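You operate a simulated robot arm through the tools that you are given. There is no shell and no other tool. Be economical: measure what you need, move in short steps, check, and stop when the job is done.

You are at the controls of a simulated two-armed robot. One attempt, no reset.

Task
Take the rag from the crate end of the blue bench and lay it out flat on the checking end of the blue bench.

The check looks at the end state, three seconds after you hand in, the way a careful person would. Anything else that was tipped, shoved, dropped, spilled or broken makes it a failure.

Robot
Two 7-joint arms with two-finger parallel grippers on one trunk, on a base that drives. Base frame: it is fixed to the floor where the robot stands at the start and does not move with it; the origin is under the middle of the robot, x ahead of it, y to its left, z up. Readings come in m, degrees, newtons and seconds.
The left shoulder is at the start at [0.07, 0.177, 1.045], the right one opposite. Places, roughly: checking end of the blue bench [0.7, -2.6, 0.8]. Payload 3.43 kg a hand.
The tool frame of a hand sits at the grasp point between the pads (the TCP): z along the fingers, y along the line on which they close. The tips reach 0.03 m beyond it. Largest opening 0.094 m; finger width 0.028, thickness 0.01; the body of the gripper, 0.05 by 0.096 m, starts 0.055 m behind the TCP.
Orientation is told as [roll, pitch, yaw] about the base's x, y, z axes, in that order, counted from this pose: with the fingers straight down and closing along the base's y, the tool's x points along the base's -x, its y along +y and its z along -z.

Tools
- The arms move only by the tool move_arm. It takes "left_commands", "right_commands" or both (then of equal length, played together; a hand with none holds still); each is a list that holds one entry, the list of rows, each a list of 7 numbers: the shift along the base's x, y, z in units of 20 mm (1.0 is 20 mm), then the turn, a rotation vector about the base's x, y, z in units of 6 degrees (1.0 is 6 degrees), then the gripper command, from -1 (fully open) to 1 (shut), values between in proportion. In form: [[[x, y, z, rx, ry, rz, fingers], ...]]. A call has 1 to 10 rows; each row shifts and turns the commanded pose from where the row before left it. A call with a number of a shift or a turn outside -1 to 1 is refused whole. A row lasts 0.2 s, in which the tool goes at most 0.05 m and 8.6 degrees; a call with a longer step from one row to the next is refused whole, and so is a gripper value outside its range. Where a pose cannot be reached the arm comes as near as it can. A force on the tool above 40 N (or 10 N above the force at the start of the call, whichever is more), or a blocked arm, ends the call early, and 0.2 s more pass. The fingers move at their own pace (about 0.153 m/s each) and stop on an object; they squeeze with about 23 N. The grip force told is the motor's: it shows also when the fingers shut on nothing. Time passes only in rows, and 0.2 s behind the last, so rows that do not move let the fingers close. The reply holds the time, the measured pose of the TCP, the force on the tool along the base axes, the opening and the grip force, in the units named above and with some noise, with the torque about the TCP (base axes, N m) and any sound that the robot's microphone picked up.
- Cameras (640 x 400 px; columns grow to the right, rows downward): "scene" is now at [0.1286, -0.0116, 1.3493]; the picture's right is [-0.13, -0.99, 0.00], its down [-0.71, 0.10, -0.70] and it looks along [0.69, -0.09, -0.72] (base axes); focal length 264 px, centre (320, 200). "left" rides on the left gripper at [0.076, -0.014, -0.102] in its tool frame; the picture's right is [0.18, 0.98, 0.00], its down [-0.75, 0.14, -0.64] and it looks along [-0.63, 0.12, 0.77] (tool axes); focal length 243 px, centre (320, 200). "right" rides on the right gripper at [0.076, 0.014, -0.102] in its tool frame; the picture's right is [-0.18, 0.98, 0.00], its down [-0.75, -0.14, -0.64] and it looks along [-0.63, -0.12, 0.77] (tool axes); focal length 243 px, centre (320, 200). There is no depth. A picture from a camera that has moved, and an enlarged one, comes with that camera's place and axes in the base frame and with its lens.
- get_image(camera): a new picture of that camera. No time passes.
- move_column(by): slides the trunk up (or, below 0, down) by that many m; the arms and the scene camera ride with it, the base frame stays. It gives what a move gives, with no picture.
- roll_base(legs): drives the robot by 1 to 6 legs, each [ahead, turn to the left] in m and degrees, along the robot's own axes; the way and the turn of a leg run together, so that a leg with both is an arc; at most 1.5 m and 180 degrees a leg. The arms and the cameras ride along, it lands a little off, and it stops where it bumps. It gives what a move gives.
- aim_head(pan, tilt): turns the head with the scene camera to pan (to the left, within 86 degrees either way) and tilt (down, from -29 to 69), counted from straight ahead of the robot. It gives what a move gives.
- zoom(camera, box): a new picture of the part [left, top, right, bottom] of that camera's present view, enlarged. No time passes.
- close_job(): hands the job in; it is judged then, once.

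Go step by step. Nothing tells you exact positions but the pictures and the camera data: compare them with the known pose of the tool, close in by small moves and look again before you grip or let go. The budget is 120 turns and 108 pictures, counting those below and the enlarged ones. Unless the task says otherwise, let go and move clear before handing in, and close with one line.

The tools are called after "Emit:" as name(argument=value, ...) on one line, values as JSON. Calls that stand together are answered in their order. move_arm: Moves the arms, as the interface text tells. Its arguments: {"type":"object","properties":{"left_commands":{"type":"array","items":{"type":"array","items":{"type":"array","items":{"type":"number"}}}},"right_commands":{"type":"array","items":{"type":"array","items":{"type":"array","items":{"type":"number"}}}}},"required":[]} The other tools are called the same way: move_column (by) slides the trunk up or down; roll_base (legs) drives the base; aim_head (pan, tilt) turns the head that bears the scene camera; get_image (camera) takes a picture; zoom (camera, box) takes an enlarged picture of a part of a camera's view; close_job () hands the job in.

At the start:

```text
time_s: 0.0
left_position: [0.5495, 0.2077, 0.9837]
left_ee_rot: [-0.1, 0.0, 0.0]
left_ft_force: [-0.5, -0.6, -0.1]
left_wrist_torque: [-0.02, -0.02, 0.0]
left_width: 0.0939
left_grip_force: 0.1
right_position: [0.3767, -0.1916, 0.9143]
right_ee_rot: [0.0, 0.1, 0.2]
right_ft_force: [-0.4, 0.2, -0.2]
right_wrist_torque: [0.01, -0.02, -0.01]
right_width: 0.0939
right_grip_force: 0.1
trunk travel left (down, up): [-0.625, 0.215]
robot x, y, heading: [-0.0001, 0.004, 0.1]
head pan, tilt: [-7.6, 45.8]
```

scene: 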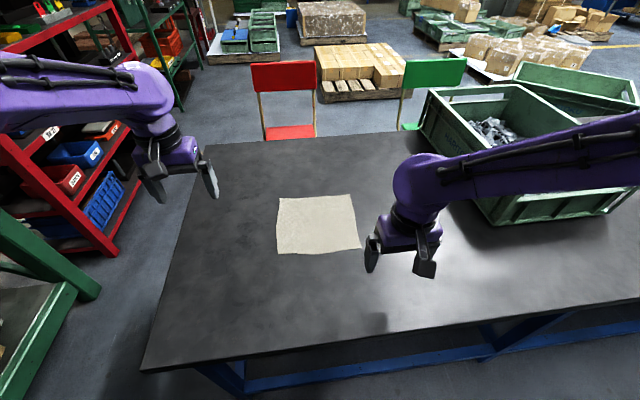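
right: 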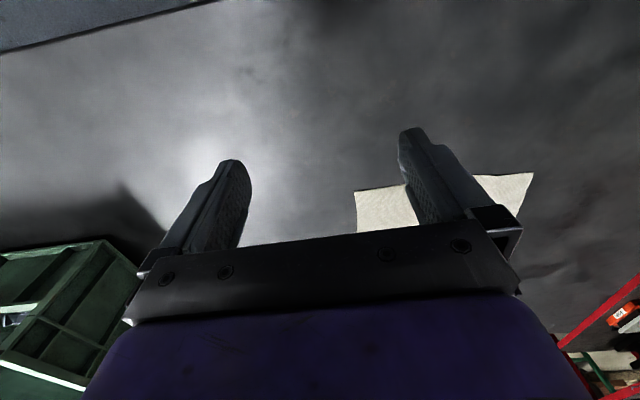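
left: 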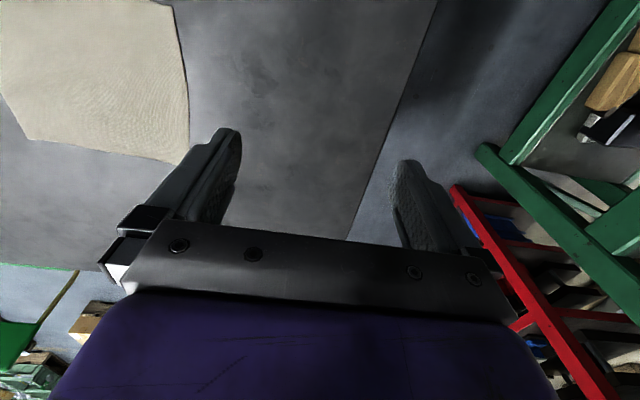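

The rag lies flat on the bench ahead, at about x 0.53–0.76 and y −0.20 to 0.05, with a crate to its right. I'll look to the right along the bench to find the checking end.

Emit:
aim_head(pan=-70, tilt=25)

Emit:
get_image(camera="scene")

```text
time_s: 1.3
left_position: [0.5495, 0.2063, 0.9833]
left_ee_rot: [-0.1, 0.0, 0.1]
left_ft_force: [0.5, -0.5, 0.0]
left_wrist_torque: [0.0, 0.02, 0.03]
left_width: 0.0942
left_grip_force: 0.1
right_position: [0.3783, -0.1919, 0.9143]
right_ee_rot: [0.0, 0.0, 0.0]
right_ft_force: [0.2, 0.5, 0.2]
right_wrist_torque: [0.0, 0.0, 0.04]
right_width: 0.0941
right_grip_force: 0.1
trunk travel left (down, up): [-0.625, 0.215]
robot x, y, heading: [-0.0027, 0.0005, 0.1]
head pan, tilt: [-70.0, 25.0]
```

```text
104 pictures are left
camera scene: at [0.0803, -0.0875, 1.381], right [-0.94, -0.34, 0.0], down [-0.15, 0.4, -0.91], along [0.31, -0.85, -0.42], focal length 264 px, centre (320, 200)
```

scene: 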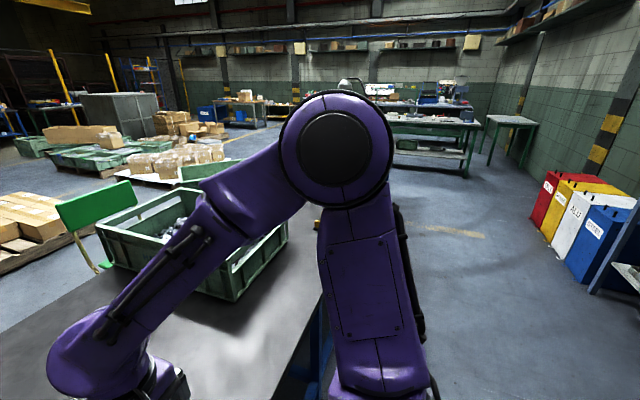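

The checking end is hidden behind the right arm for now. I'll bring both hands above the two near corners of the rag, turned so the fingers close along x and can pinch its near edge.

Emit:
move_arm(left_commands=[[[0, -0.8, -0.2, 0, 0, -1, -1], [0, -0.8, -0.2, 0, 0, -1, -1], [0, -0.8, -0.2, 0, 0, -1, -1], [0, -0.8, -0.2, 0, 0, -1, -1], [0, -0.8, -0.2, 0, 0, -1, -1], [0, -0.8, -0.2, 0, 0, -1, -1], [0, -0.8, -0.2, 0, 0, -1, -1], [0, -0.8, -0.2, 0, 0, -1, -1], [0, -0.8, -0.2, 0, 0, -1, -1], [0, -0.8, -0.2, 0, 0, -1, -1]]], right_commands=[[[0.8, 0.15, 0, 0, 0, 1, -1], [0.8, 0.15, 0, 0, 0, 1, -1], [0.8, 0.15, 0, 0, 0, 1, -1], [0.8, 0.15, 0, 0, 0, 1, -1], [0.8, 0.15, 0, 0, 0, 1, -1], [0.8, 0.15, 0, 0, 0, 1, -1], [0.8, 0.15, 0, 0, 0, 1, -1], [0.8, 0.15, 0, 0, 0, 1, -1], [0.8, 0.15, 0, 0, 0, 1, -1], [0.8, 0.15, 0, 0, 0, 1, -1]]])

Emit:
move_arm(left_commands=[[[0, 0, -0.3, 0, 0, -1, -1], [0, 0, -0.3, 0, 0, -1, -1], [0, 0, -0.3, 0, 0, -1, -1], [0, 0, -0.3, 0, 0, -1, -1], [0, 0, -0.3, 0, 0, -1, -1]]], right_commands=[[[0, 0, 0, 0, 0, 1, -1], [0, 0, 0, 0, 0, 1, -1], [0, 0, 0, 0, 0, 1, -1], [0, 0, 0, 0, 0, 1, -1], [0, 0, 0, 0, 0, 1, -1]]])

Emit:
aim_head(pan=-7.6, tilt=45.8)

Emit:
get_image(camera="scene")

Emit:
get_image(camera="left")

Emit:
get_image(camera="right")

```text
time_s: 3.5
left_position: [0.5479, 0.047, 0.9408]
left_ee_rot: [0.1, 0.0, -60.2]
left_ft_force: [0.0, 0.7, -0.3]
left_wrist_torque: [0.02, 0.0, -0.02]
left_width: 0.0942
left_grip_force: 0.1
right_position: [0.5398, -0.1603, 0.9149]
right_ee_rot: [0.0, 0.0, 60.3]
right_ft_force: [0.1, -0.6, 0.8]
right_wrist_torque: [0.02, 0.0, 0.0]
right_width: 0.0937
right_grip_force: 0.0
trunk travel left (down, up): [-0.625, 0.215]
robot x, y, heading: [-0.0013, -0.0004, 0.0]
head pan, tilt: [-70.0, 25.0]
```

```text
time_s: 4.7
left_position: [0.5493, 0.0472, 0.913]
left_ee_rot: [0.0, 0.0, -90.0]
left_ft_force: [1.0, -0.1, -0.1]
left_wrist_torque: [-0.03, 0.0, -0.01]
left_width: 0.0938
left_grip_force: 0.1
right_position: [0.5365, -0.1627, 0.915]
right_ee_rot: [0.1, -0.2, 90.2]
right_ft_force: [0.3, 0.4, 0.5]
right_wrist_torque: [-0.01, 0.01, -0.02]
right_width: 0.0941
right_grip_force: 0.0
trunk travel left (down, up): [-0.625, 0.215]
robot x, y, heading: [0.001, 0.0069, 0.0]
head pan, tilt: [-70.0, 25.0]
```

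```text
time_s: 6.1
left_position: [0.5493, 0.0475, 0.9125]
left_ee_rot: [0.0, 0.1, -90.0]
left_ft_force: [0.7, -0.4, -0.2]
left_wrist_torque: [-0.02, -0.01, 0.0]
left_width: 0.0941
left_grip_force: 0.1
right_position: [0.5382, -0.1625, 0.9141]
right_ee_rot: [-0.1, -0.2, 90.1]
right_ft_force: [-0.4, 0.6, -1.1]
right_wrist_torque: [0.02, -0.03, 0.0]
right_width: 0.0939
right_grip_force: 0.0
trunk travel left (down, up): [-0.625, 0.215]
robot x, y, heading: [0.0011, -0.0029, -0.2]
head pan, tilt: [-7.6, 45.8]
```

```text
103 pictures are left
camera scene: at [0.1287, -0.0117, 1.3493], right [-0.13, -0.99, 0.0], down [-0.71, 0.1, -0.7], along [0.69, -0.09, -0.72], focal length 264 px, centre (320, 200)
```

scene: 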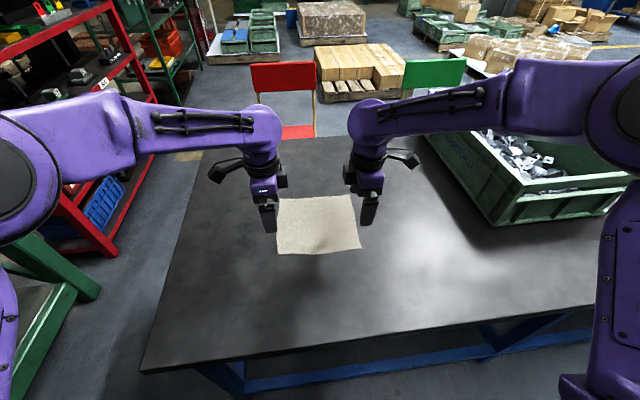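

```text
102 pictures are left
camera left: at [0.5346, 0.1233, 1.0151], right [0.98, 0.18, 0.0], down [0.14, -0.75, 0.64], along [0.12, -0.63, -0.77], focal length 243 px, centre (320, 200)
```

left: 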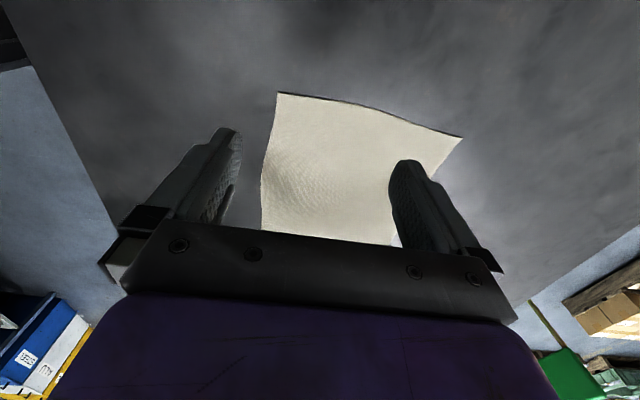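

```text
101 pictures are left
camera right: at [0.5237, -0.2382, 1.0179], right [-0.98, 0.18, 0.0], down [0.14, 0.75, 0.64], along [0.12, 0.63, -0.77], focal length 243 px, centre (320, 200)
```

right: 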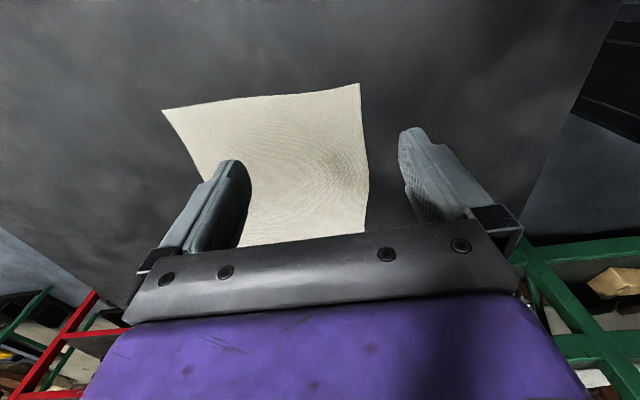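

Both hands are turned and sit over the rag's near corners. Comparing the scene and wrist cameras suggests the near edge is at x≈0.505 and the surface may be a little above 0.721, so I'll lower part way and look again.

Emit:
move_arm(left_commands=[[[-0.45, -0.15, -1, 0, 0, 0, -0.2], [-0.45, -0.15, -1, 0, 0, 0, -0.2], [-0.45, -0.15, -1, 0, 0, 0, -0.2], [-0.45, -0.15, -1, 0, 0, 0, -0.2]]], right_commands=[[[-0.3, 0.1, -1, 0, 0, 0, -0.2], [-0.3, 0.1, -1, 0, 0, 0, -0.2], [-0.3, 0.1, -1, 0, 0, 0, -0.2], [-0.3, 0.1, -1, 0, 0, 0, -0.2]]])

Emit:
get_image(camera="scene")

Emit:
get_image(camera="left")

Emit:
get_image(camera="right")

```text
time_s: 7.1
left_position: [0.5121, 0.0351, 0.8315]
left_ee_rot: [0.0, 0.0, -90.0]
left_ft_force: [0.4, 0.0, -0.7]
left_wrist_torque: [-0.02, 0.02, 0.03]
left_width: 0.0564
left_grip_force: 0.1
right_position: [0.5148, -0.1519, 0.8361]
right_ee_rot: [-0.1, -0.1, 90.1]
right_ft_force: [0.5, 0.4, -0.2]
right_wrist_torque: [0.0, -0.02, 0.02]
right_width: 0.0564
right_grip_force: 0.1
trunk travel left (down, up): [-0.625, 0.215]
robot x, y, heading: [-0.0055, 0.0006, 0.2]
head pan, tilt: [-7.6, 45.8]
```

```text
100 pictures are left
camera scene: at [0.1293, -0.0117, 1.3493], right [-0.13, -0.99, 0.0], down [-0.71, 0.09, -0.7], along [0.69, -0.09, -0.72], focal length 264 px, centre (320, 200)
```

scene: 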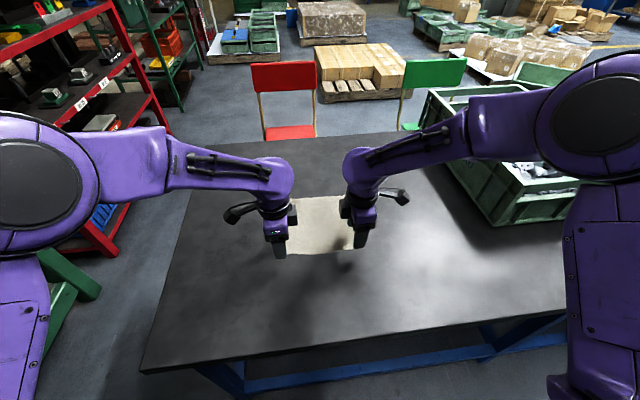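

```text
99 pictures are left
camera left: at [0.4968, 0.1114, 0.9352], right [0.98, 0.18, 0.0], down [0.14, -0.75, 0.64], along [0.12, -0.63, -0.77], focal length 243 px, centre (320, 200)
```

left: 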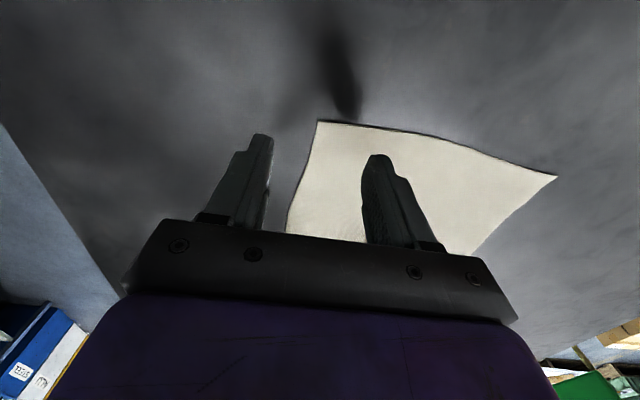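

```text
98 pictures are left
camera right: at [0.5002, -0.229, 0.9381], right [-0.98, 0.18, 0.0], down [0.14, 0.75, 0.64], along [0.12, 0.63, -0.77], focal length 243 px, centre (320, 200)
```

right: 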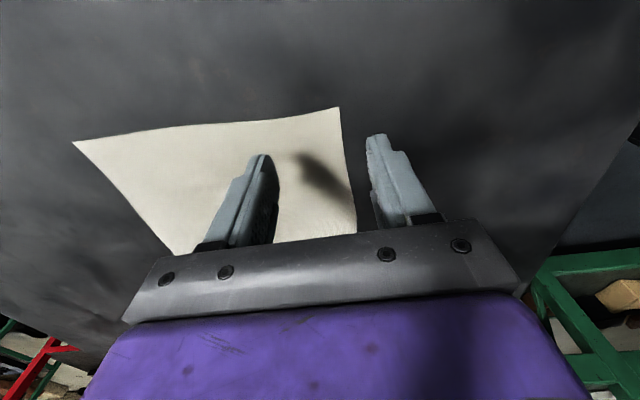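

Triangulating the rag corners puts the surface near z≈0.755. I'll come down in small steps, shifting slightly inward.

Emit:
move_arm(left_commands=[[[0, -0.25, -0.3, 0, 0, 0, -0.2], [0, -0.25, -0.3, 0, 0, 0, -0.2], [0, 0, -0.3, 0, 0, 0, -0.2], [0, 0, -0.2, 0, 0, 0, -0.2], [0, 0, 0, 0, 0, 0, -0.2]]], right_commands=[[[0, 0.2, -0.4, 0, 0, 0, -0.2], [0, 0.2, -0.4, 0, 0, 0, -0.2], [0, 0, -0.3, 0, 0, 0, -0.2], [0, 0, -0.2, 0, 0, 0, -0.2], [0, 0, 0, 0, 0, 0, -0.2]]])

Emit:
get_image(camera="left")

Emit:
get_image(camera="right")

```text
time_s: 8.3
left_position: [0.5125, 0.0233, 0.8114]
left_ee_rot: [0.0, 0.0, -90.0]
left_ft_force: [0.2, 0.4, 1.6]
left_wrist_torque: [0.01, -0.01, 0.0]
left_width: 0.0562
left_grip_force: 0.1
right_position: [0.5149, -0.1454, 0.8084]
right_ee_rot: [0.0, -0.1, 90.3]
right_ft_force: [-0.4, 0.3, 0.0]
right_wrist_torque: [-0.03, -0.01, 0.01]
right_width: 0.0567
right_grip_force: 0.0
trunk travel left (down, up): [-0.625, 0.215]
robot x, y, heading: [-0.0007, 0.0004, 0.2]
head pan, tilt: [-7.6, 45.8]
```

```text
97 pictures are left
camera left: at [0.4973, 0.1008, 0.9129], right [0.98, 0.18, 0.0], down [0.14, -0.75, 0.64], along [0.12, -0.63, -0.77], focal length 243 px, centre (320, 200)
```

left: 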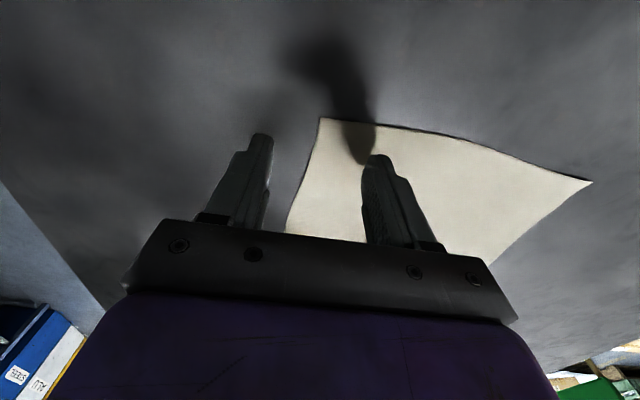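

```text
96 pictures are left
camera right: at [0.4996, -0.2218, 0.911], right [-0.98, 0.18, 0.0], down [0.14, 0.75, 0.64], along [0.12, 0.63, -0.77], focal length 243 px, centre (320, 200)
```

right: 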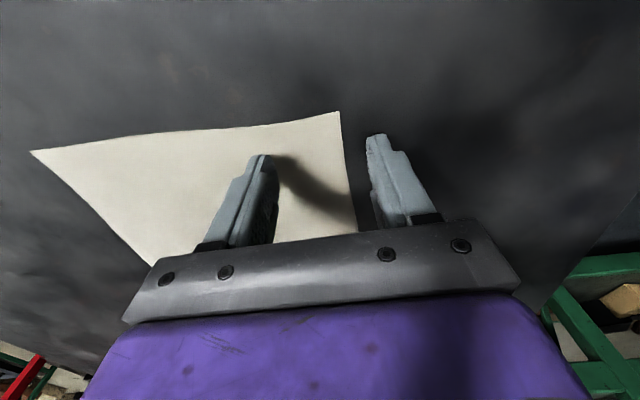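

There's no clear contact yet, so I'll continue down gently.

Emit:
move_arm(left_commands=[[[0, 0, -0.25, 0, 0, 0, -0.2], [0, 0, -0.25, 0, 0, 0, -0.2], [0, 0, -0.25, 0, 0, 0, -0.2], [0, 0, -0.25, 0, 0, 0, -0.2], [0, 0, 0, 0, 0, 0, -0.2]]], right_commands=[[[0, 0, -0.2, 0, 0, 0, -0.2], [0, 0, -0.25, 0, 0, 0, -0.2], [0, 0, -0.2, 0, 0, 0, -0.2], [0, 0, -0.25, 0, 0, 0, -0.2], [0, 0, 0, 0, 0, 0, -0.2]]])

Emit:
get_image(camera="left")

Emit:
get_image(camera="right")

```text
time_s: 9.2
left_position: [0.5144, 0.025, 0.8008]
left_ee_rot: [0.9, -0.3, -90.0]
left_ft_force: [-3.2, 2.2, 18.9]
left_wrist_torque: [0.27, 0.24, -0.07]
left_width: 0.0578
left_grip_force: 1.4
right_position: [0.5138, -0.1436, 0.8003]
right_ee_rot: [-1.0, -0.1, 90.1]
right_ft_force: [-4.9, -3.6, 25.3]
right_wrist_torque: [-0.24, 0.9, 0.15]
right_width: 0.0593
right_grip_force: 2.4
trunk travel left (down, up): [-0.625, 0.215]
robot x, y, heading: [-0.0029, -0.0043, -0.1]
head pan, tilt: [-7.6, 45.8]
stopped in row 4 (right hand): the force on the tool passed its limit (the readings are from after the stop); the commanded pose is now the measured one
```

```text
95 pictures are left
camera left: at [0.4968, 0.1018, 0.9025], right [0.98, 0.18, 0.02], down [0.13, -0.75, 0.65], along [0.13, -0.63, -0.76], focal length 243 px, centre (320, 200)
```

left: 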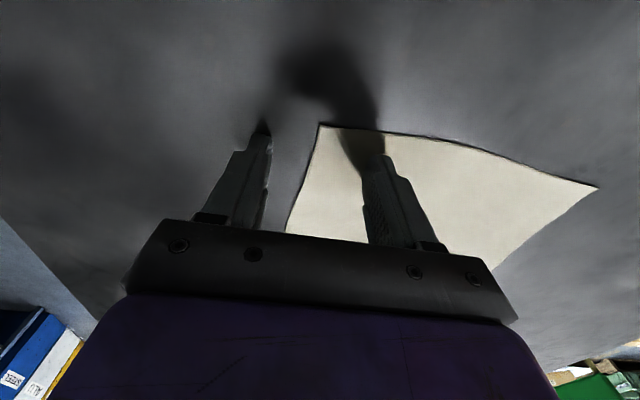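

```text
94 pictures are left
camera right: at [0.497, -0.2211, 0.903], right [-0.98, 0.18, -0.02], down [0.13, 0.75, 0.65], along [0.13, 0.63, -0.76], focal length 243 px, centre (320, 200)
```

right: 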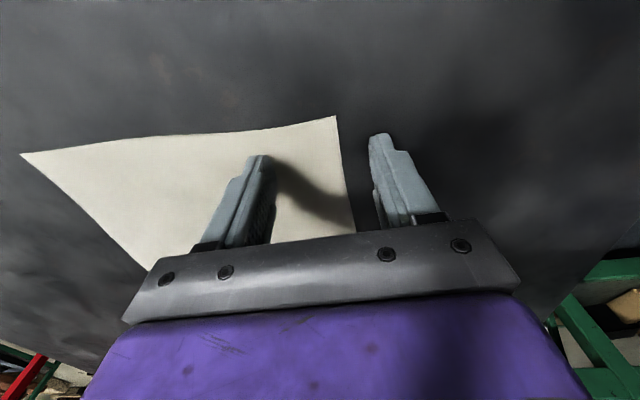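

The tips touch at TCP z≈0.80, so the surface is at about 0.77. Next I'll close both grippers on the rag's edge.

Emit:
move_arm(left_commands=[[[0, 0, 0, 0, 0, 0, 0.2], [0, 0, 0, 0, 0, 0, 0.5], [0, 0, 0, 0, 0, 0, 0.8], [0, 0, 0, 0, 0, 0, 1], [0, 0, 0, 0, 0, 0, 1]]], right_commands=[[[0, 0, 0, 0, 0, 0, 0.2], [0, 0, 0, 0, 0, 0, 0.5], [0, 0, 0, 0, 0, 0, 0.8], [0, 0, 0, 0, 0, 0, 1], [0, 0, 0, 0, 0, 0, 1]]])

Emit:
get_image(camera="left")

Emit:
get_image(camera="right")

```text
time_s: 10.6
left_position: [0.5158, 0.0237, 0.8005]
left_ee_rot: [1.2, -0.4, -89.9]
left_ft_force: [0.3, -1.6, 17.0]
left_wrist_torque: [0.17, -0.07, -0.02]
left_width: 0.0024
left_grip_force: 22.9
right_position: [0.5171, -0.1435, 0.8007]
right_ee_rot: [-1.3, -0.3, 90.0]
right_ft_force: [-0.2, 0.9, 22.1]
right_wrist_torque: [-0.09, -0.09, 0.01]
right_width: 0.0024
right_grip_force: 23.2
trunk travel left (down, up): [-0.625, 0.215]
robot x, y, heading: [-0.0012, 0.0003, -0.1]
head pan, tilt: [-7.6, 45.8]
stopped in row 5 (right hand): the force on the tool passed its limit (the readings are from after the stop); the commanded pose is now the measured one
```

```text
93 pictures are left
camera left: at [0.4991, 0.1016, 0.9027], right [0.98, 0.19, 0.02], down [0.13, -0.75, 0.65], along [0.14, -0.64, -0.76], focal length 243 px, centre (320, 200)
```

left: 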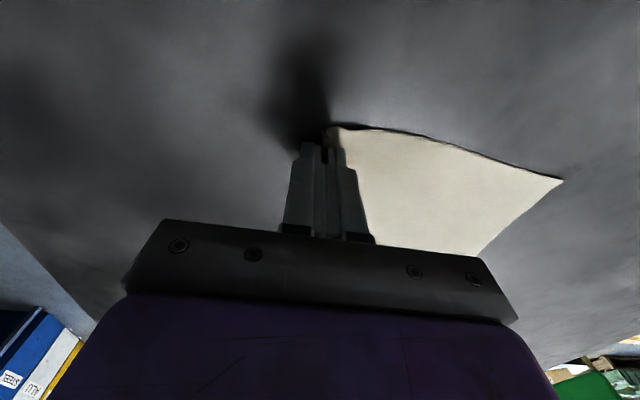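

```text
92 pictures are left
camera right: at [0.4993, -0.2204, 0.903], right [-0.98, 0.18, -0.02], down [0.13, 0.75, 0.65], along [0.14, 0.63, -0.76], focal length 243 px, centre (320, 200)
```

right: 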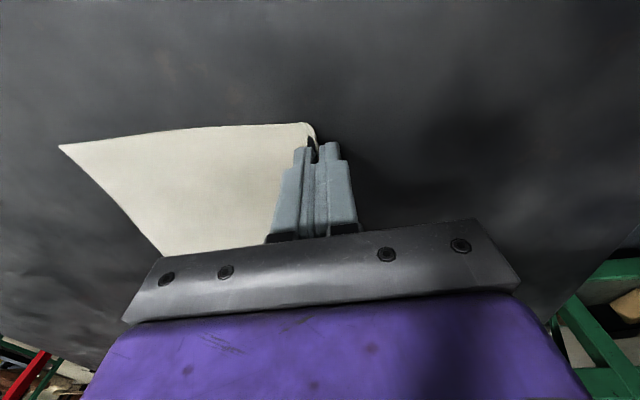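

Both grippers closed to 2.4 mm with fabric between them. I'll lift a little to see whether it holds.

Emit:
move_arm(left_commands=[[[0, 0, 0.5, 0, 0, 0, 1], [0, 0, 0.8, 0, 0, 0, 1], [0, 0, 0.8, 0, 0, 0, 1], [0, 0, 0.8, 0, 0, 0, 1], [0, 0, 0.8, 0, 0, 0, 1]]], right_commands=[[[0, 0, 0.5, 0, 0, 0, 1], [0, 0, 0.8, 0, 0, 0, 1], [0, 0, 0.8, 0, 0, 0, 1], [0, 0, 0.8, 0, 0, 0, 1], [0, 0, 0.8, 0, 0, 0, 1]]])

Emit:
get_image(camera="scene")

Emit:
get_image(camera="left")

Emit:
get_image(camera="right")

```text
time_s: 11.8
left_position: [0.5201, 0.0246, 0.8726]
left_ee_rot: [0.7, -0.3, -89.9]
left_ft_force: [0.0, -1.4, -0.1]
left_wrist_torque: [-0.01, -0.02, -0.02]
left_width: 0.0021
left_grip_force: 23.1
right_position: [0.5187, -0.1417, 0.8728]
right_ee_rot: [-0.8, -0.2, 90.0]
right_ft_force: [-0.4, 1.4, -0.1]
right_wrist_torque: [0.02, 0.0, -0.01]
right_width: 0.0025
right_grip_force: 23.6
trunk travel left (down, up): [-0.625, 0.215]
robot x, y, heading: [0.0024, -0.003, -0.0]
head pan, tilt: [-7.6, 45.8]
```

```text
91 pictures are left
camera scene: at [0.1282, -0.0116, 1.3494], right [-0.13, -0.99, 0.0], down [-0.71, 0.09, -0.7], along [0.69, -0.09, -0.72], focal length 264 px, centre (320, 200)
```

scene: 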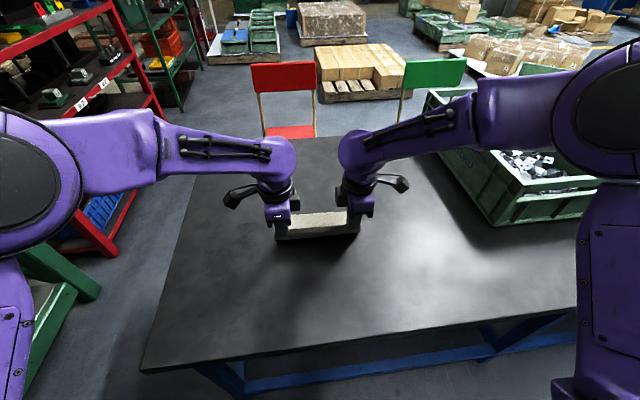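

```text
90 pictures are left
camera left: at [0.5028, 0.1031, 0.9743], right [0.98, 0.19, 0.01], down [0.13, -0.75, 0.65], along [0.13, -0.63, -0.76], focal length 243 px, centre (320, 200)
```

left: 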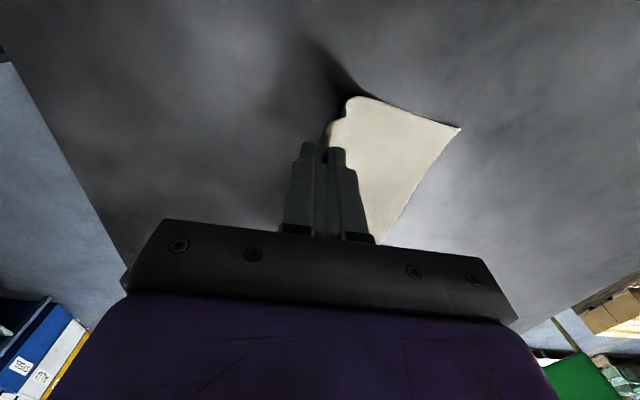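

```text
89 pictures are left
camera right: at [0.5018, -0.2193, 0.975], right [-0.98, 0.18, -0.01], down [0.13, 0.75, 0.65], along [0.13, 0.63, -0.76], focal length 243 px, centre (320, 200)
```

right: 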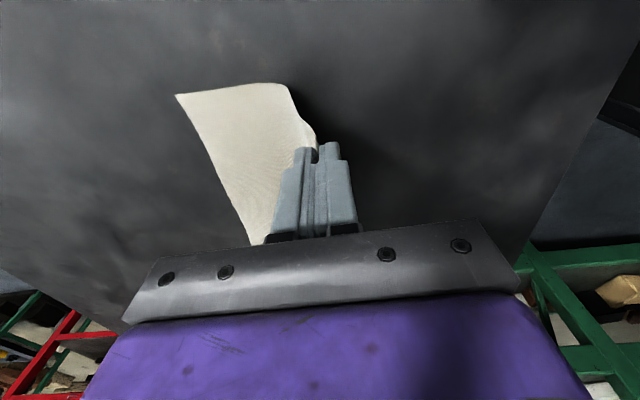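

The rag hangs from both hands. I'll lift it clear and draw it in toward the robot before driving.

Emit:
move_arm(left_commands=[[[0, 0, 0.9, 0, 0, 0, 1], [0, 0, 0.9, 0, 0, 0, 1], [0, 0, 0.9, 0, 0, 0, 1], [0, 0, 0.9, 0, 0, 0, 1], [-0.5, 0, 0.9, 0, 0, 0, 1], [-0.5, 0, 0.9, 0, 0, 0, 1], [-0.5, 0, 0.9, 0, 0, 0, 1], [-0.5, 0, 0.9, 0, 0, 0, 1], [-0.5, 0, 0, 0, 0, 0, 1], [-0.5, 0, 0, 0, 0, 0, 1]]], right_commands=[[[0, 0, 0.9, 0, 0, 0, 1], [0, 0, 0.9, 0, 0, 0, 1], [0, 0, 0.9, 0, 0, 0, 1], [0, 0, 0.9, 0, 0, 0, 1], [-0.5, 0, 0.9, 0, 0, 0, 1], [-0.5, 0, 0.9, 0, 0, 0, 1], [-0.5, 0, 0.9, 0, 0, 0, 1], [-0.5, 0, 0.9, 0, 0, 0, 1], [-0.5, 0, 0, 0, 0, 0, 1], [-0.5, 0, 0, 0, 0, 0, 1]]])

Emit:
move_column(by=0.12)

Emit:
get_image(camera="scene")

Emit:
aim_head(pan=-86, tilt=35)

Emit:
get_image(camera="scene")

```text
time_s: 14.0
left_position: [0.4572, 0.0236, 1.0152]
left_ee_rot: [0.8, -0.3, -90.0]
left_ft_force: [-0.2, -3.2, -1.1]
left_wrist_torque: [-0.05, -0.01, 0.01]
left_width: 0.0025
left_grip_force: 22.7
right_position: [0.4563, -0.145, 1.0164]
right_ee_rot: [-0.7, -0.1, 90.0]
right_ft_force: [0.8, 2.9, 0.1]
right_wrist_torque: [0.05, 0.01, -0.01]
right_width: 0.0029
right_grip_force: 23.2
trunk travel left (down, up): [-0.625, 0.215]
robot x, y, heading: [0.0018, -0.0009, 0.0]
head pan, tilt: [-7.6, 45.8]
```

```text
time_s: 15.5
left_position: [0.4586, 0.0244, 1.1356]
left_ee_rot: [0.7, -0.3, -89.9]
left_ft_force: [-0.6, -3.5, -0.6]
left_wrist_torque: [-0.06, -0.02, 0.02]
left_width: 0.002
left_grip_force: 23.2
right_position: [0.4574, -0.1446, 1.1348]
right_ee_rot: [-0.8, -0.2, 90.0]
right_ft_force: [-0.1, 2.9, -0.2]
right_wrist_torque: [0.06, 0.03, 0.02]
right_width: 0.0032
right_grip_force: 23.0
trunk travel left (down, up): [-0.745, 0.095]
robot x, y, heading: [-0.0018, -0.0042, 0.3]
head pan, tilt: [-7.6, 45.8]
```

```text
88 pictures are left
camera scene: at [0.1291, -0.0117, 1.4693], right [-0.13, -0.99, 0.0], down [-0.71, 0.1, -0.7], along [0.69, -0.09, -0.72], focal length 264 px, centre (320, 200)
```

scene: 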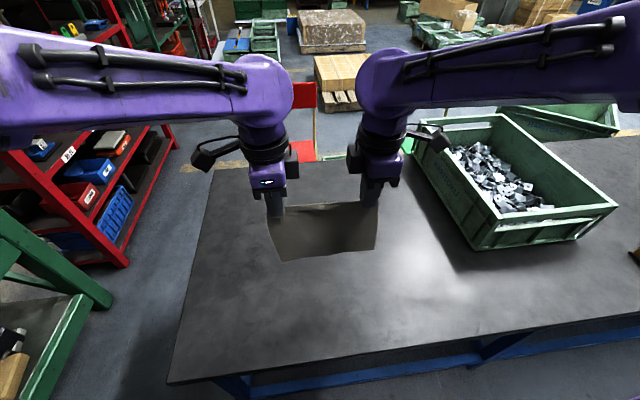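

```text
time_s: 17.0
left_position: [0.4588, 0.0241, 1.1348]
left_ee_rot: [0.8, -0.3, -90.0]
left_ft_force: [0.6, -2.0, 0.2]
left_wrist_torque: [-0.07, 0.04, -0.01]
left_width: 0.0021
left_grip_force: 22.9
right_position: [0.4579, -0.1446, 1.1349]
right_ee_rot: [-0.9, -0.2, 89.9]
right_ft_force: [0.4, 2.8, -0.1]
right_wrist_torque: [0.07, -0.05, 0.02]
right_width: 0.0028
right_grip_force: 23.0
trunk travel left (down, up): [-0.745, 0.095]
robot x, y, heading: [0.0012, -0.0043, 0.0]
head pan, tilt: [-85.9, 35.0]
```

```text
87 pictures are left
camera scene: at [0.0553, -0.0888, 1.4853], right [-1.0, -0.07, 0.0], down [-0.04, 0.57, -0.82], along [0.06, -0.82, -0.57], focal length 264 px, centre (320, 200)
```

scene: 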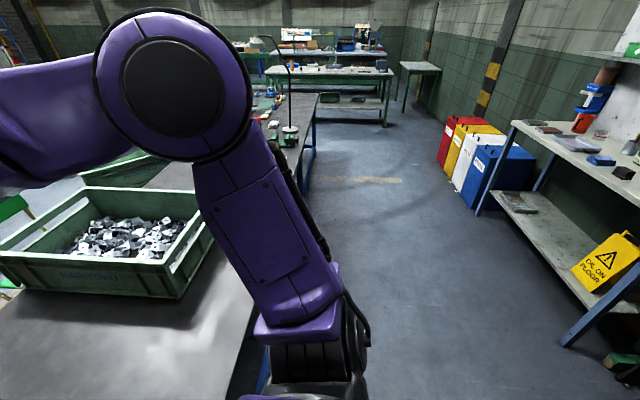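

The rag hangs cleanly, and the bench runs on to the far end, where a lamp and other items stand. I'll back off, turn right and drive along the aisle part way, then look.

Emit:
roll_base(legs=[[-0.35, 0], [0, -90], [1.3, 0]])

Emit:
aim_head(pan=35, tilt=30)

Emit:
get_image(camera="scene")

```text
time_s: 29.3
left_position: [-0.3983, -1.7575, 1.1357]
left_ee_rot: [0.7, -0.3, 177.9]
left_ft_force: [-2.9, -0.3, -0.3]
left_wrist_torque: [0.01, 0.06, 0.02]
left_width: 0.0022
left_grip_force: 22.7
right_position: [-0.5676, -1.7488, 1.1349]
right_ee_rot: [-0.8, -0.1, -2.2]
right_ft_force: [1.6, 0.4, 0.4]
right_wrist_torque: [-0.02, -0.05, 0.02]
right_width: 0.0028
right_grip_force: 22.9
trunk travel left (down, up): [-0.745, 0.095]
robot x, y, heading: [-0.4061, -1.2986, -91.9]
head pan, tilt: [-85.9, 35.0]
```

```text
time_s: 31.3
left_position: [-0.3987, -1.7576, 1.1358]
left_ee_rot: [0.7, -0.3, 177.9]
left_ft_force: [-2.7, 0.1, -1.0]
left_wrist_torque: [0.02, 0.06, 0.02]
left_width: 0.002
left_grip_force: 23.0
right_position: [-0.5678, -1.75, 1.1358]
right_ee_rot: [-0.9, -0.2, -2.2]
right_ft_force: [2.6, 0.3, 0.5]
right_wrist_torque: [-0.01, -0.04, 0.04]
right_width: 0.0027
right_grip_force: 22.8
trunk travel left (down, up): [-0.745, 0.095]
robot x, y, heading: [-0.4069, -1.2955, -92.3]
head pan, tilt: [35.0, 30.0]
```

```text
86 pictures are left
camera scene: at [-0.3601, -1.4257, 1.4931], right [-0.84, -0.54, 0.0], down [-0.27, 0.42, -0.87], along [0.47, -0.73, -0.5], focal length 264 px, centre (320, 200)
```

scene: 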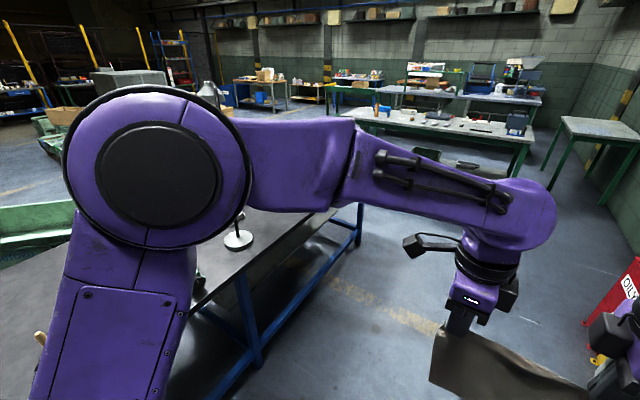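

The bench ends ahead to the left, with a lamp near the end. I'll drive on level with it, turn to face it from a distance and look.

Emit:
roll_base(legs=[[0, 2], [1.15, 0], [0, 90]])

Emit:
aim_head(pan=0, tilt=30)

Emit:
get_image(camera="scene")

```text
time_s: 41.3
left_position: [0.0552, -2.4464, 1.1349]
left_ee_rot: [0.7, -0.3, -91.5]
left_ft_force: [-0.1, -2.1, -0.1]
left_wrist_torque: [-0.02, 0.02, 0.0]
left_width: 0.002
left_grip_force: 22.9
right_position: [0.0497, -2.6158, 1.1347]
right_ee_rot: [-0.7, -0.2, 88.6]
right_ft_force: [-0.6, 2.3, -0.4]
right_wrist_torque: [0.06, 0.02, -0.05]
right_width: 0.0026
right_grip_force: 23.4
trunk travel left (down, up): [-0.745, 0.095]
robot x, y, heading: [-0.4044, -2.4576, -1.4]
head pan, tilt: [35.0, 30.0]
```

```text
time_s: 42.4
left_position: [0.0545, -2.446, 1.1353]
left_ee_rot: [0.7, -0.3, -91.4]
left_ft_force: [-0.2, -2.6, 0.1]
left_wrist_torque: [-0.05, -0.03, -0.02]
left_width: 0.002
left_grip_force: 23.1
right_position: [0.0489, -2.615, 1.1356]
right_ee_rot: [-0.8, -0.2, 88.7]
right_ft_force: [-0.4, 1.8, -0.4]
right_wrist_torque: [0.05, 0.0, -0.01]
right_width: 0.0027
right_grip_force: 23.1
trunk travel left (down, up): [-0.745, 0.095]
robot x, y, heading: [-0.4039, -2.4594, -1.4]
head pan, tilt: [0.0, 30.0]
```

```text
85 pictures are left
camera scene: at [-0.265, -2.464, 1.4931], right [-0.03, -1.0, 0.0], down [-0.5, 0.01, -0.87], along [0.87, -0.02, -0.5], focal length 264 px, centre (320, 200)
```

scene: 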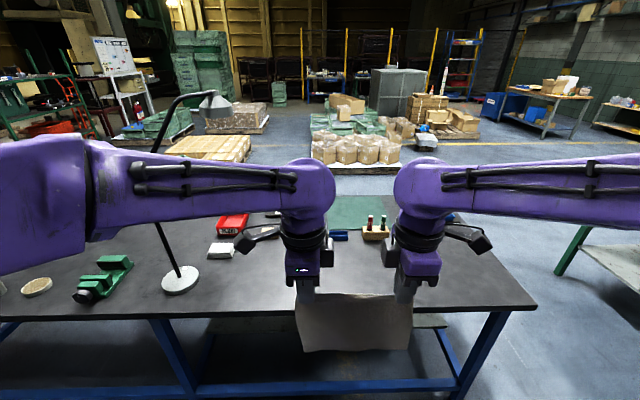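

I can see the checking end: lamp, red bin, white block, green mat and a wooden holder toward the back, with a free strip in front. I'll enlarge it for detail.

Emit:
zoom(camera="scene", box=[180, 170, 560, 360])

Emit:
get_image(camera="left")

Emit:
get_image(camera="right")

```text
1.68 times, centred on (370, 265) of scene
camera zoom: at [-0.265, -2.464, 1.4931], right [-0.03, -1.0, 0.0], down [-0.5, 0.01, -0.87], along [0.87, -0.02, -0.5], focal length 444 px, centre (236, 90)
```

zoom: 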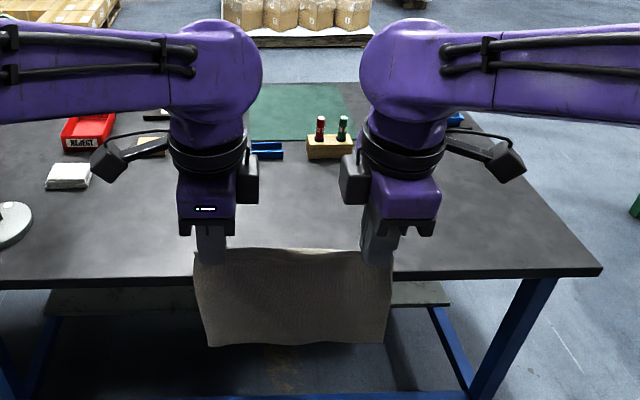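

```text
83 pictures are left
camera left: at [0.04, -2.3693, 1.2371], right [0.99, 0.16, 0.01], down [0.12, -0.75, 0.65], along [0.11, -0.64, -0.76], focal length 243 px, centre (320, 200)
```

left: 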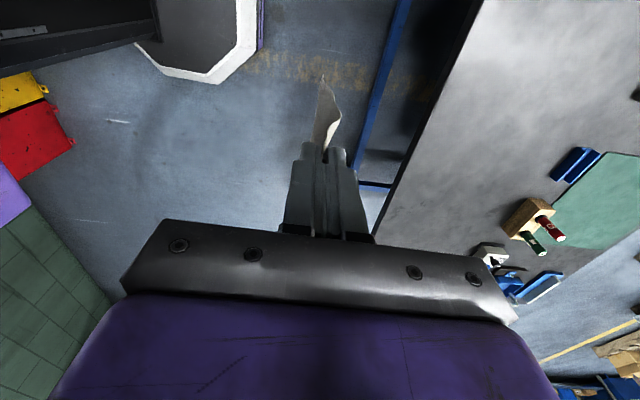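

```text
82 pictures are left
camera right: at [0.0313, -2.6925, 1.2377], right [-0.98, 0.21, -0.01], down [0.15, 0.75, 0.65], along [0.14, 0.63, -0.76], focal length 243 px, centre (320, 200)
```

right: 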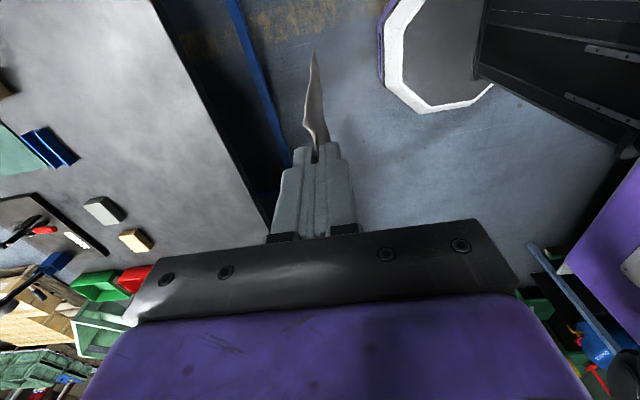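

The front strip of the bench is free for x≈0.30–0.60. To keep the left elbow away from the lamp, I'll shift about 0.28 m further right and square up before going in.

Emit:
roll_base(legs=[[0, -88.6], [0.28, 0], [0, 90]])

Emit:
get_image(camera="scene")

Emit:
get_image(camera="left")

```text
time_s: 52.0
left_position: [0.0567, -2.688, 1.1357]
left_ee_rot: [0.7, -0.2, -86.0]
left_ft_force: [-0.6, -3.3, 0.4]
left_wrist_torque: [-0.06, -0.03, -0.04]
left_width: 0.0019
left_grip_force: 22.9
right_position: [0.0662, -2.8557, 1.1362]
right_ee_rot: [-0.8, -0.2, 93.8]
right_ft_force: [-0.7, 2.5, 0.8]
right_wrist_torque: [0.06, 0.04, 0.02]
right_width: 0.0027
right_grip_force: 23.0
trunk travel left (down, up): [-0.745, 0.095]
robot x, y, heading: [-0.3999, -2.7433, 3.8]
head pan, tilt: [0.0, 30.0]
```

```text
81 pictures are left
camera scene: at [-0.2609, -2.7336, 1.4931], right [0.07, -1.0, 0.0], down [-0.5, -0.03, -0.87], along [0.86, 0.06, -0.5], focal length 264 px, centre (320, 200)
```

scene: 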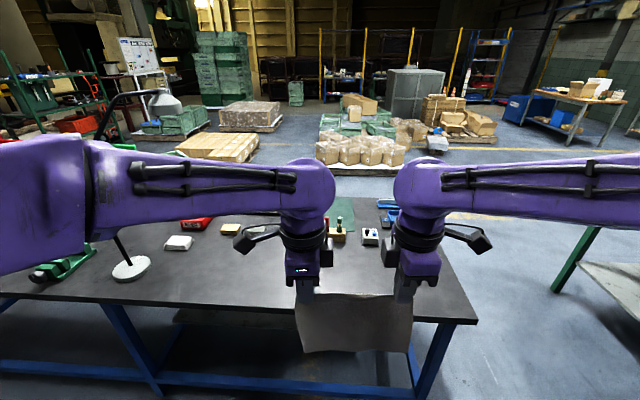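

```text
80 pictures are left
camera left: at [0.0343, -2.6113, 1.2371], right [0.97, 0.25, 0.01], down [0.18, -0.74, 0.65], along [0.17, -0.62, -0.76], focal length 243 px, centre (320, 200)
```

left: 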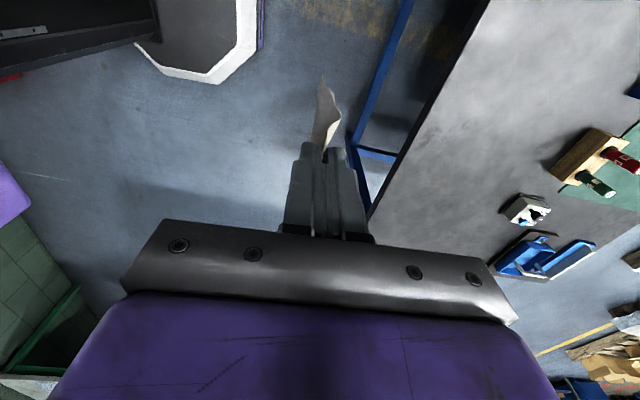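

A small box stands at about (0.64, −2.90), so the strip in front of it is still free. I'll square up and drive in.

Emit:
roll_base(legs=[[0, -3.8], [0.37, 0]])

Emit:
aim_head(pan=0, tilt=48)

Emit:
get_image(camera="scene")

Emit:
get_image(camera="left")

Emit:
get_image(camera="right")

```text
time_s: 54.9
left_position: [0.4411, -2.7209, 1.1364]
left_ee_rot: [0.6, -0.3, -90.4]
left_ft_force: [-0.7, -2.8, 1.0]
left_wrist_torque: [-0.07, 0.01, -0.01]
left_width: 0.0022
left_grip_force: 22.4
right_position: [0.4398, -2.8899, 1.1361]
right_ee_rot: [-1.0, -0.2, 89.7]
right_ft_force: [0.8, 2.0, -0.2]
right_wrist_torque: [0.05, -0.01, 0.0]
right_width: 0.0025
right_grip_force: 22.6
trunk travel left (down, up): [-0.745, 0.095]
robot x, y, heading: [-0.0202, -2.7424, -0.2]
head pan, tilt: [0.0, 30.0]
```

```text
time_s: 55.7
left_position: [0.4428, -2.722, 1.135]
left_ee_rot: [0.6, -0.2, -90.3]
left_ft_force: [-0.3, -1.8, 0.0]
left_wrist_torque: [-0.08, 0.0, 0.01]
left_width: 0.0021
left_grip_force: 22.5
right_position: [0.4417, -2.8905, 1.1351]
right_ee_rot: [-0.9, -0.3, 89.6]
right_ft_force: [0.0, 2.5, 0.0]
right_wrist_torque: [0.06, 0.0, 0.0]
right_width: 0.0025
right_grip_force: 22.4
trunk travel left (down, up): [-0.745, 0.095]
robot x, y, heading: [-0.0161, -2.7434, -0.3]
head pan, tilt: [0.0, 48.0]
```

```text
79 pictures are left
camera scene: at [0.1123, -2.7448, 1.4663], right [-0.01, -1.0, 0.0], down [-0.74, 0.01, -0.67], along [0.67, 0.0, -0.74], focal length 264 px, centre (320, 200)
```

scene: 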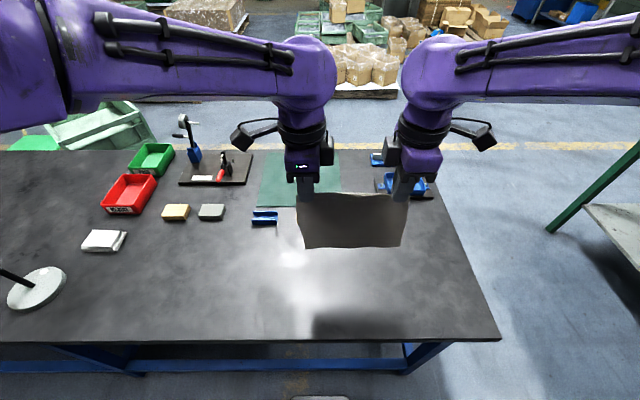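

```text
78 pictures are left
camera left: at [0.427, -2.6443, 1.237], right [0.98, 0.18, 0.01], down [0.13, -0.75, 0.65], along [0.12, -0.64, -0.76], focal length 243 px, centre (320, 200)
```

left: 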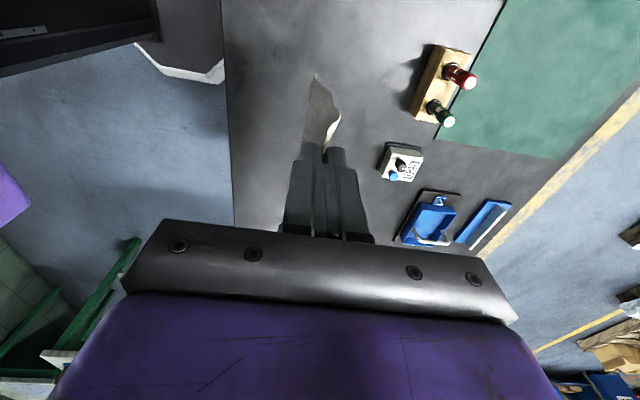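

```text
77 pictures are left
camera right: at [0.4246, -2.9676, 1.2377], right [-0.98, 0.19, -0.01], down [0.14, 0.75, 0.65], along [0.13, 0.63, -0.76], focal length 243 px, centre (320, 200)
```

right: 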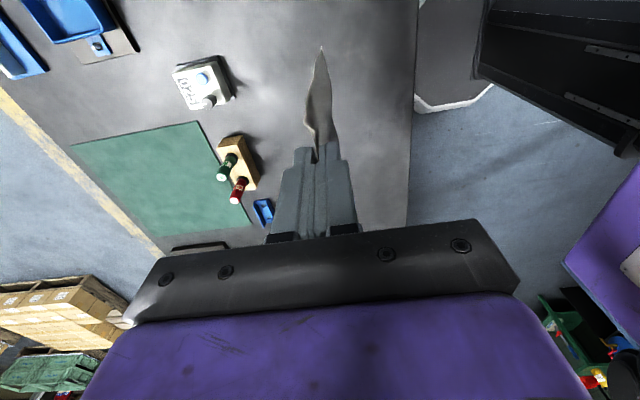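

The far objects' near edges are at x≈0.62, so the rag should land between x≈0.35 and 0.58. I'll move the hands forward to x≈0.58, then lower the trunk until the rag's bottom is just above the bench.

Emit:
move_arm(left_commands=[[[0.7, 0, 0, 0, 0, 0, 1], [0.7, 0, 0, 0, 0, 0, 1], [0.7, 0, 0, 0, 0, 0, 1], [0.7, 0, 0, 0, 0, 0, 1], [0.7, 0, 0, 0, 0, 0, 1], [0.7, 0, 0, 0, 0, 0, 1], [0.7, 0, 0, 0, 0, 0, 1], [0.7, 0, 0, 0, 0, 0, 1], [0.7, 0, 0, 0, 0, 0, 1], [0.6, 0, 0, 0, 0, 0, 1]]], right_commands=[[[0.7, 0, 0, 0, 0, 0, 1], [0.7, 0, 0, 0, 0, 0, 1], [0.7, 0, 0, 0, 0, 0, 1], [0.7, 0, 0, 0, 0, 0, 1], [0.7, 0, 0, 0, 0, 0, 1], [0.7, 0, 0, 0, 0, 0, 1], [0.7, 0, 0, 0, 0, 0, 1], [0.7, 0, 0, 0, 0, 0, 1], [0.7, 0, 0, 0, 0, 0, 1], [0.6, 0, 0, 0, 0, 0, 1]]])

Emit:
move_column(by=-0.12)

Emit:
get_image(camera="scene")

Emit:
get_image(camera="left")

Emit:
get_image(camera="right")

```text
time_s: 57.9
left_position: [0.5801, -2.7234, 1.1343]
left_ee_rot: [0.6, -0.2, -90.4]
left_ft_force: [-1.1, -1.5, 0.0]
left_wrist_torque: [-0.02, -0.01, 0.0]
left_width: 0.002
left_grip_force: 23.1
right_position: [0.5811, -2.892, 1.1336]
right_ee_rot: [-0.7, -0.2, 89.7]
right_ft_force: [0.8, 1.4, 0.1]
right_wrist_torque: [0.02, 0.03, -0.01]
right_width: 0.0023
right_grip_force: 23.6
trunk travel left (down, up): [-0.745, 0.095]
robot x, y, heading: [-0.0126, -2.7432, -0.3]
head pan, tilt: [0.0, 48.0]
```

```text
time_s: 59.4
left_position: [0.5794, -2.7229, 1.0146]
left_ee_rot: [0.7, -0.3, -90.2]
left_ft_force: [-0.7, -1.1, 0.4]
left_wrist_torque: [0.01, -0.01, 0.0]
left_width: 0.002
left_grip_force: 22.9
right_position: [0.5781, -2.891, 1.0143]
right_ee_rot: [-0.9, -0.3, 89.7]
right_ft_force: [-0.1, 1.1, 0.9]
right_wrist_torque: [0.07, 0.03, -0.02]
right_width: 0.0026
right_grip_force: 22.7
trunk travel left (down, up): [-0.625, 0.215]
robot x, y, heading: [-0.0155, -2.7423, -0.5]
head pan, tilt: [0.0, 48.0]
```

```text
76 pictures are left
camera scene: at [0.1117, -2.7448, 1.3463], right [-0.01, -1.0, 0.0], down [-0.74, 0.01, -0.67], along [0.67, 0.0, -0.74], focal length 264 px, centre (320, 200)
```

scene: 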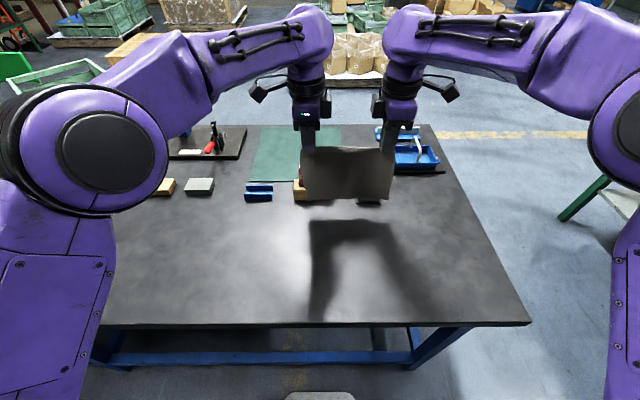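

```text
75 pictures are left
camera left: at [0.5636, -2.6459, 1.117], right [0.98, 0.18, 0.01], down [0.13, -0.75, 0.65], along [0.12, -0.64, -0.76], focal length 243 px, centre (320, 200)
```

left: 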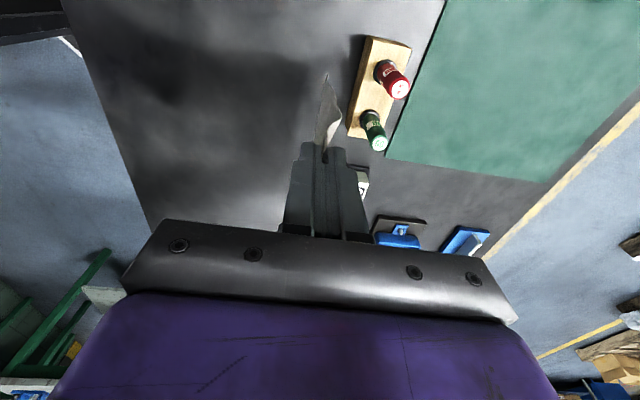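

```text
74 pictures are left
camera right: at [0.563, -2.9682, 1.1168], right [-0.98, 0.19, -0.01], down [0.14, 0.75, 0.65], along [0.13, 0.63, -0.76], focal length 243 px, centre (320, 200)
```

right: 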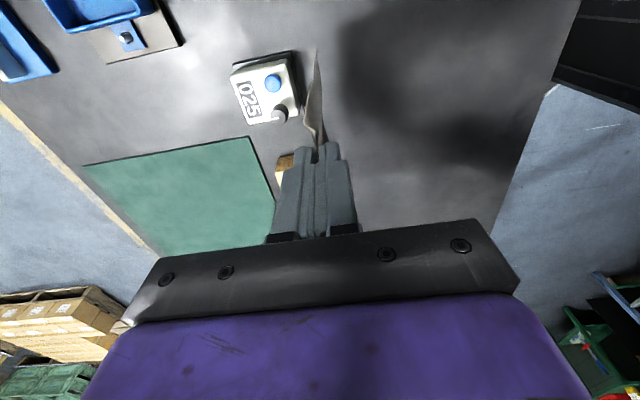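

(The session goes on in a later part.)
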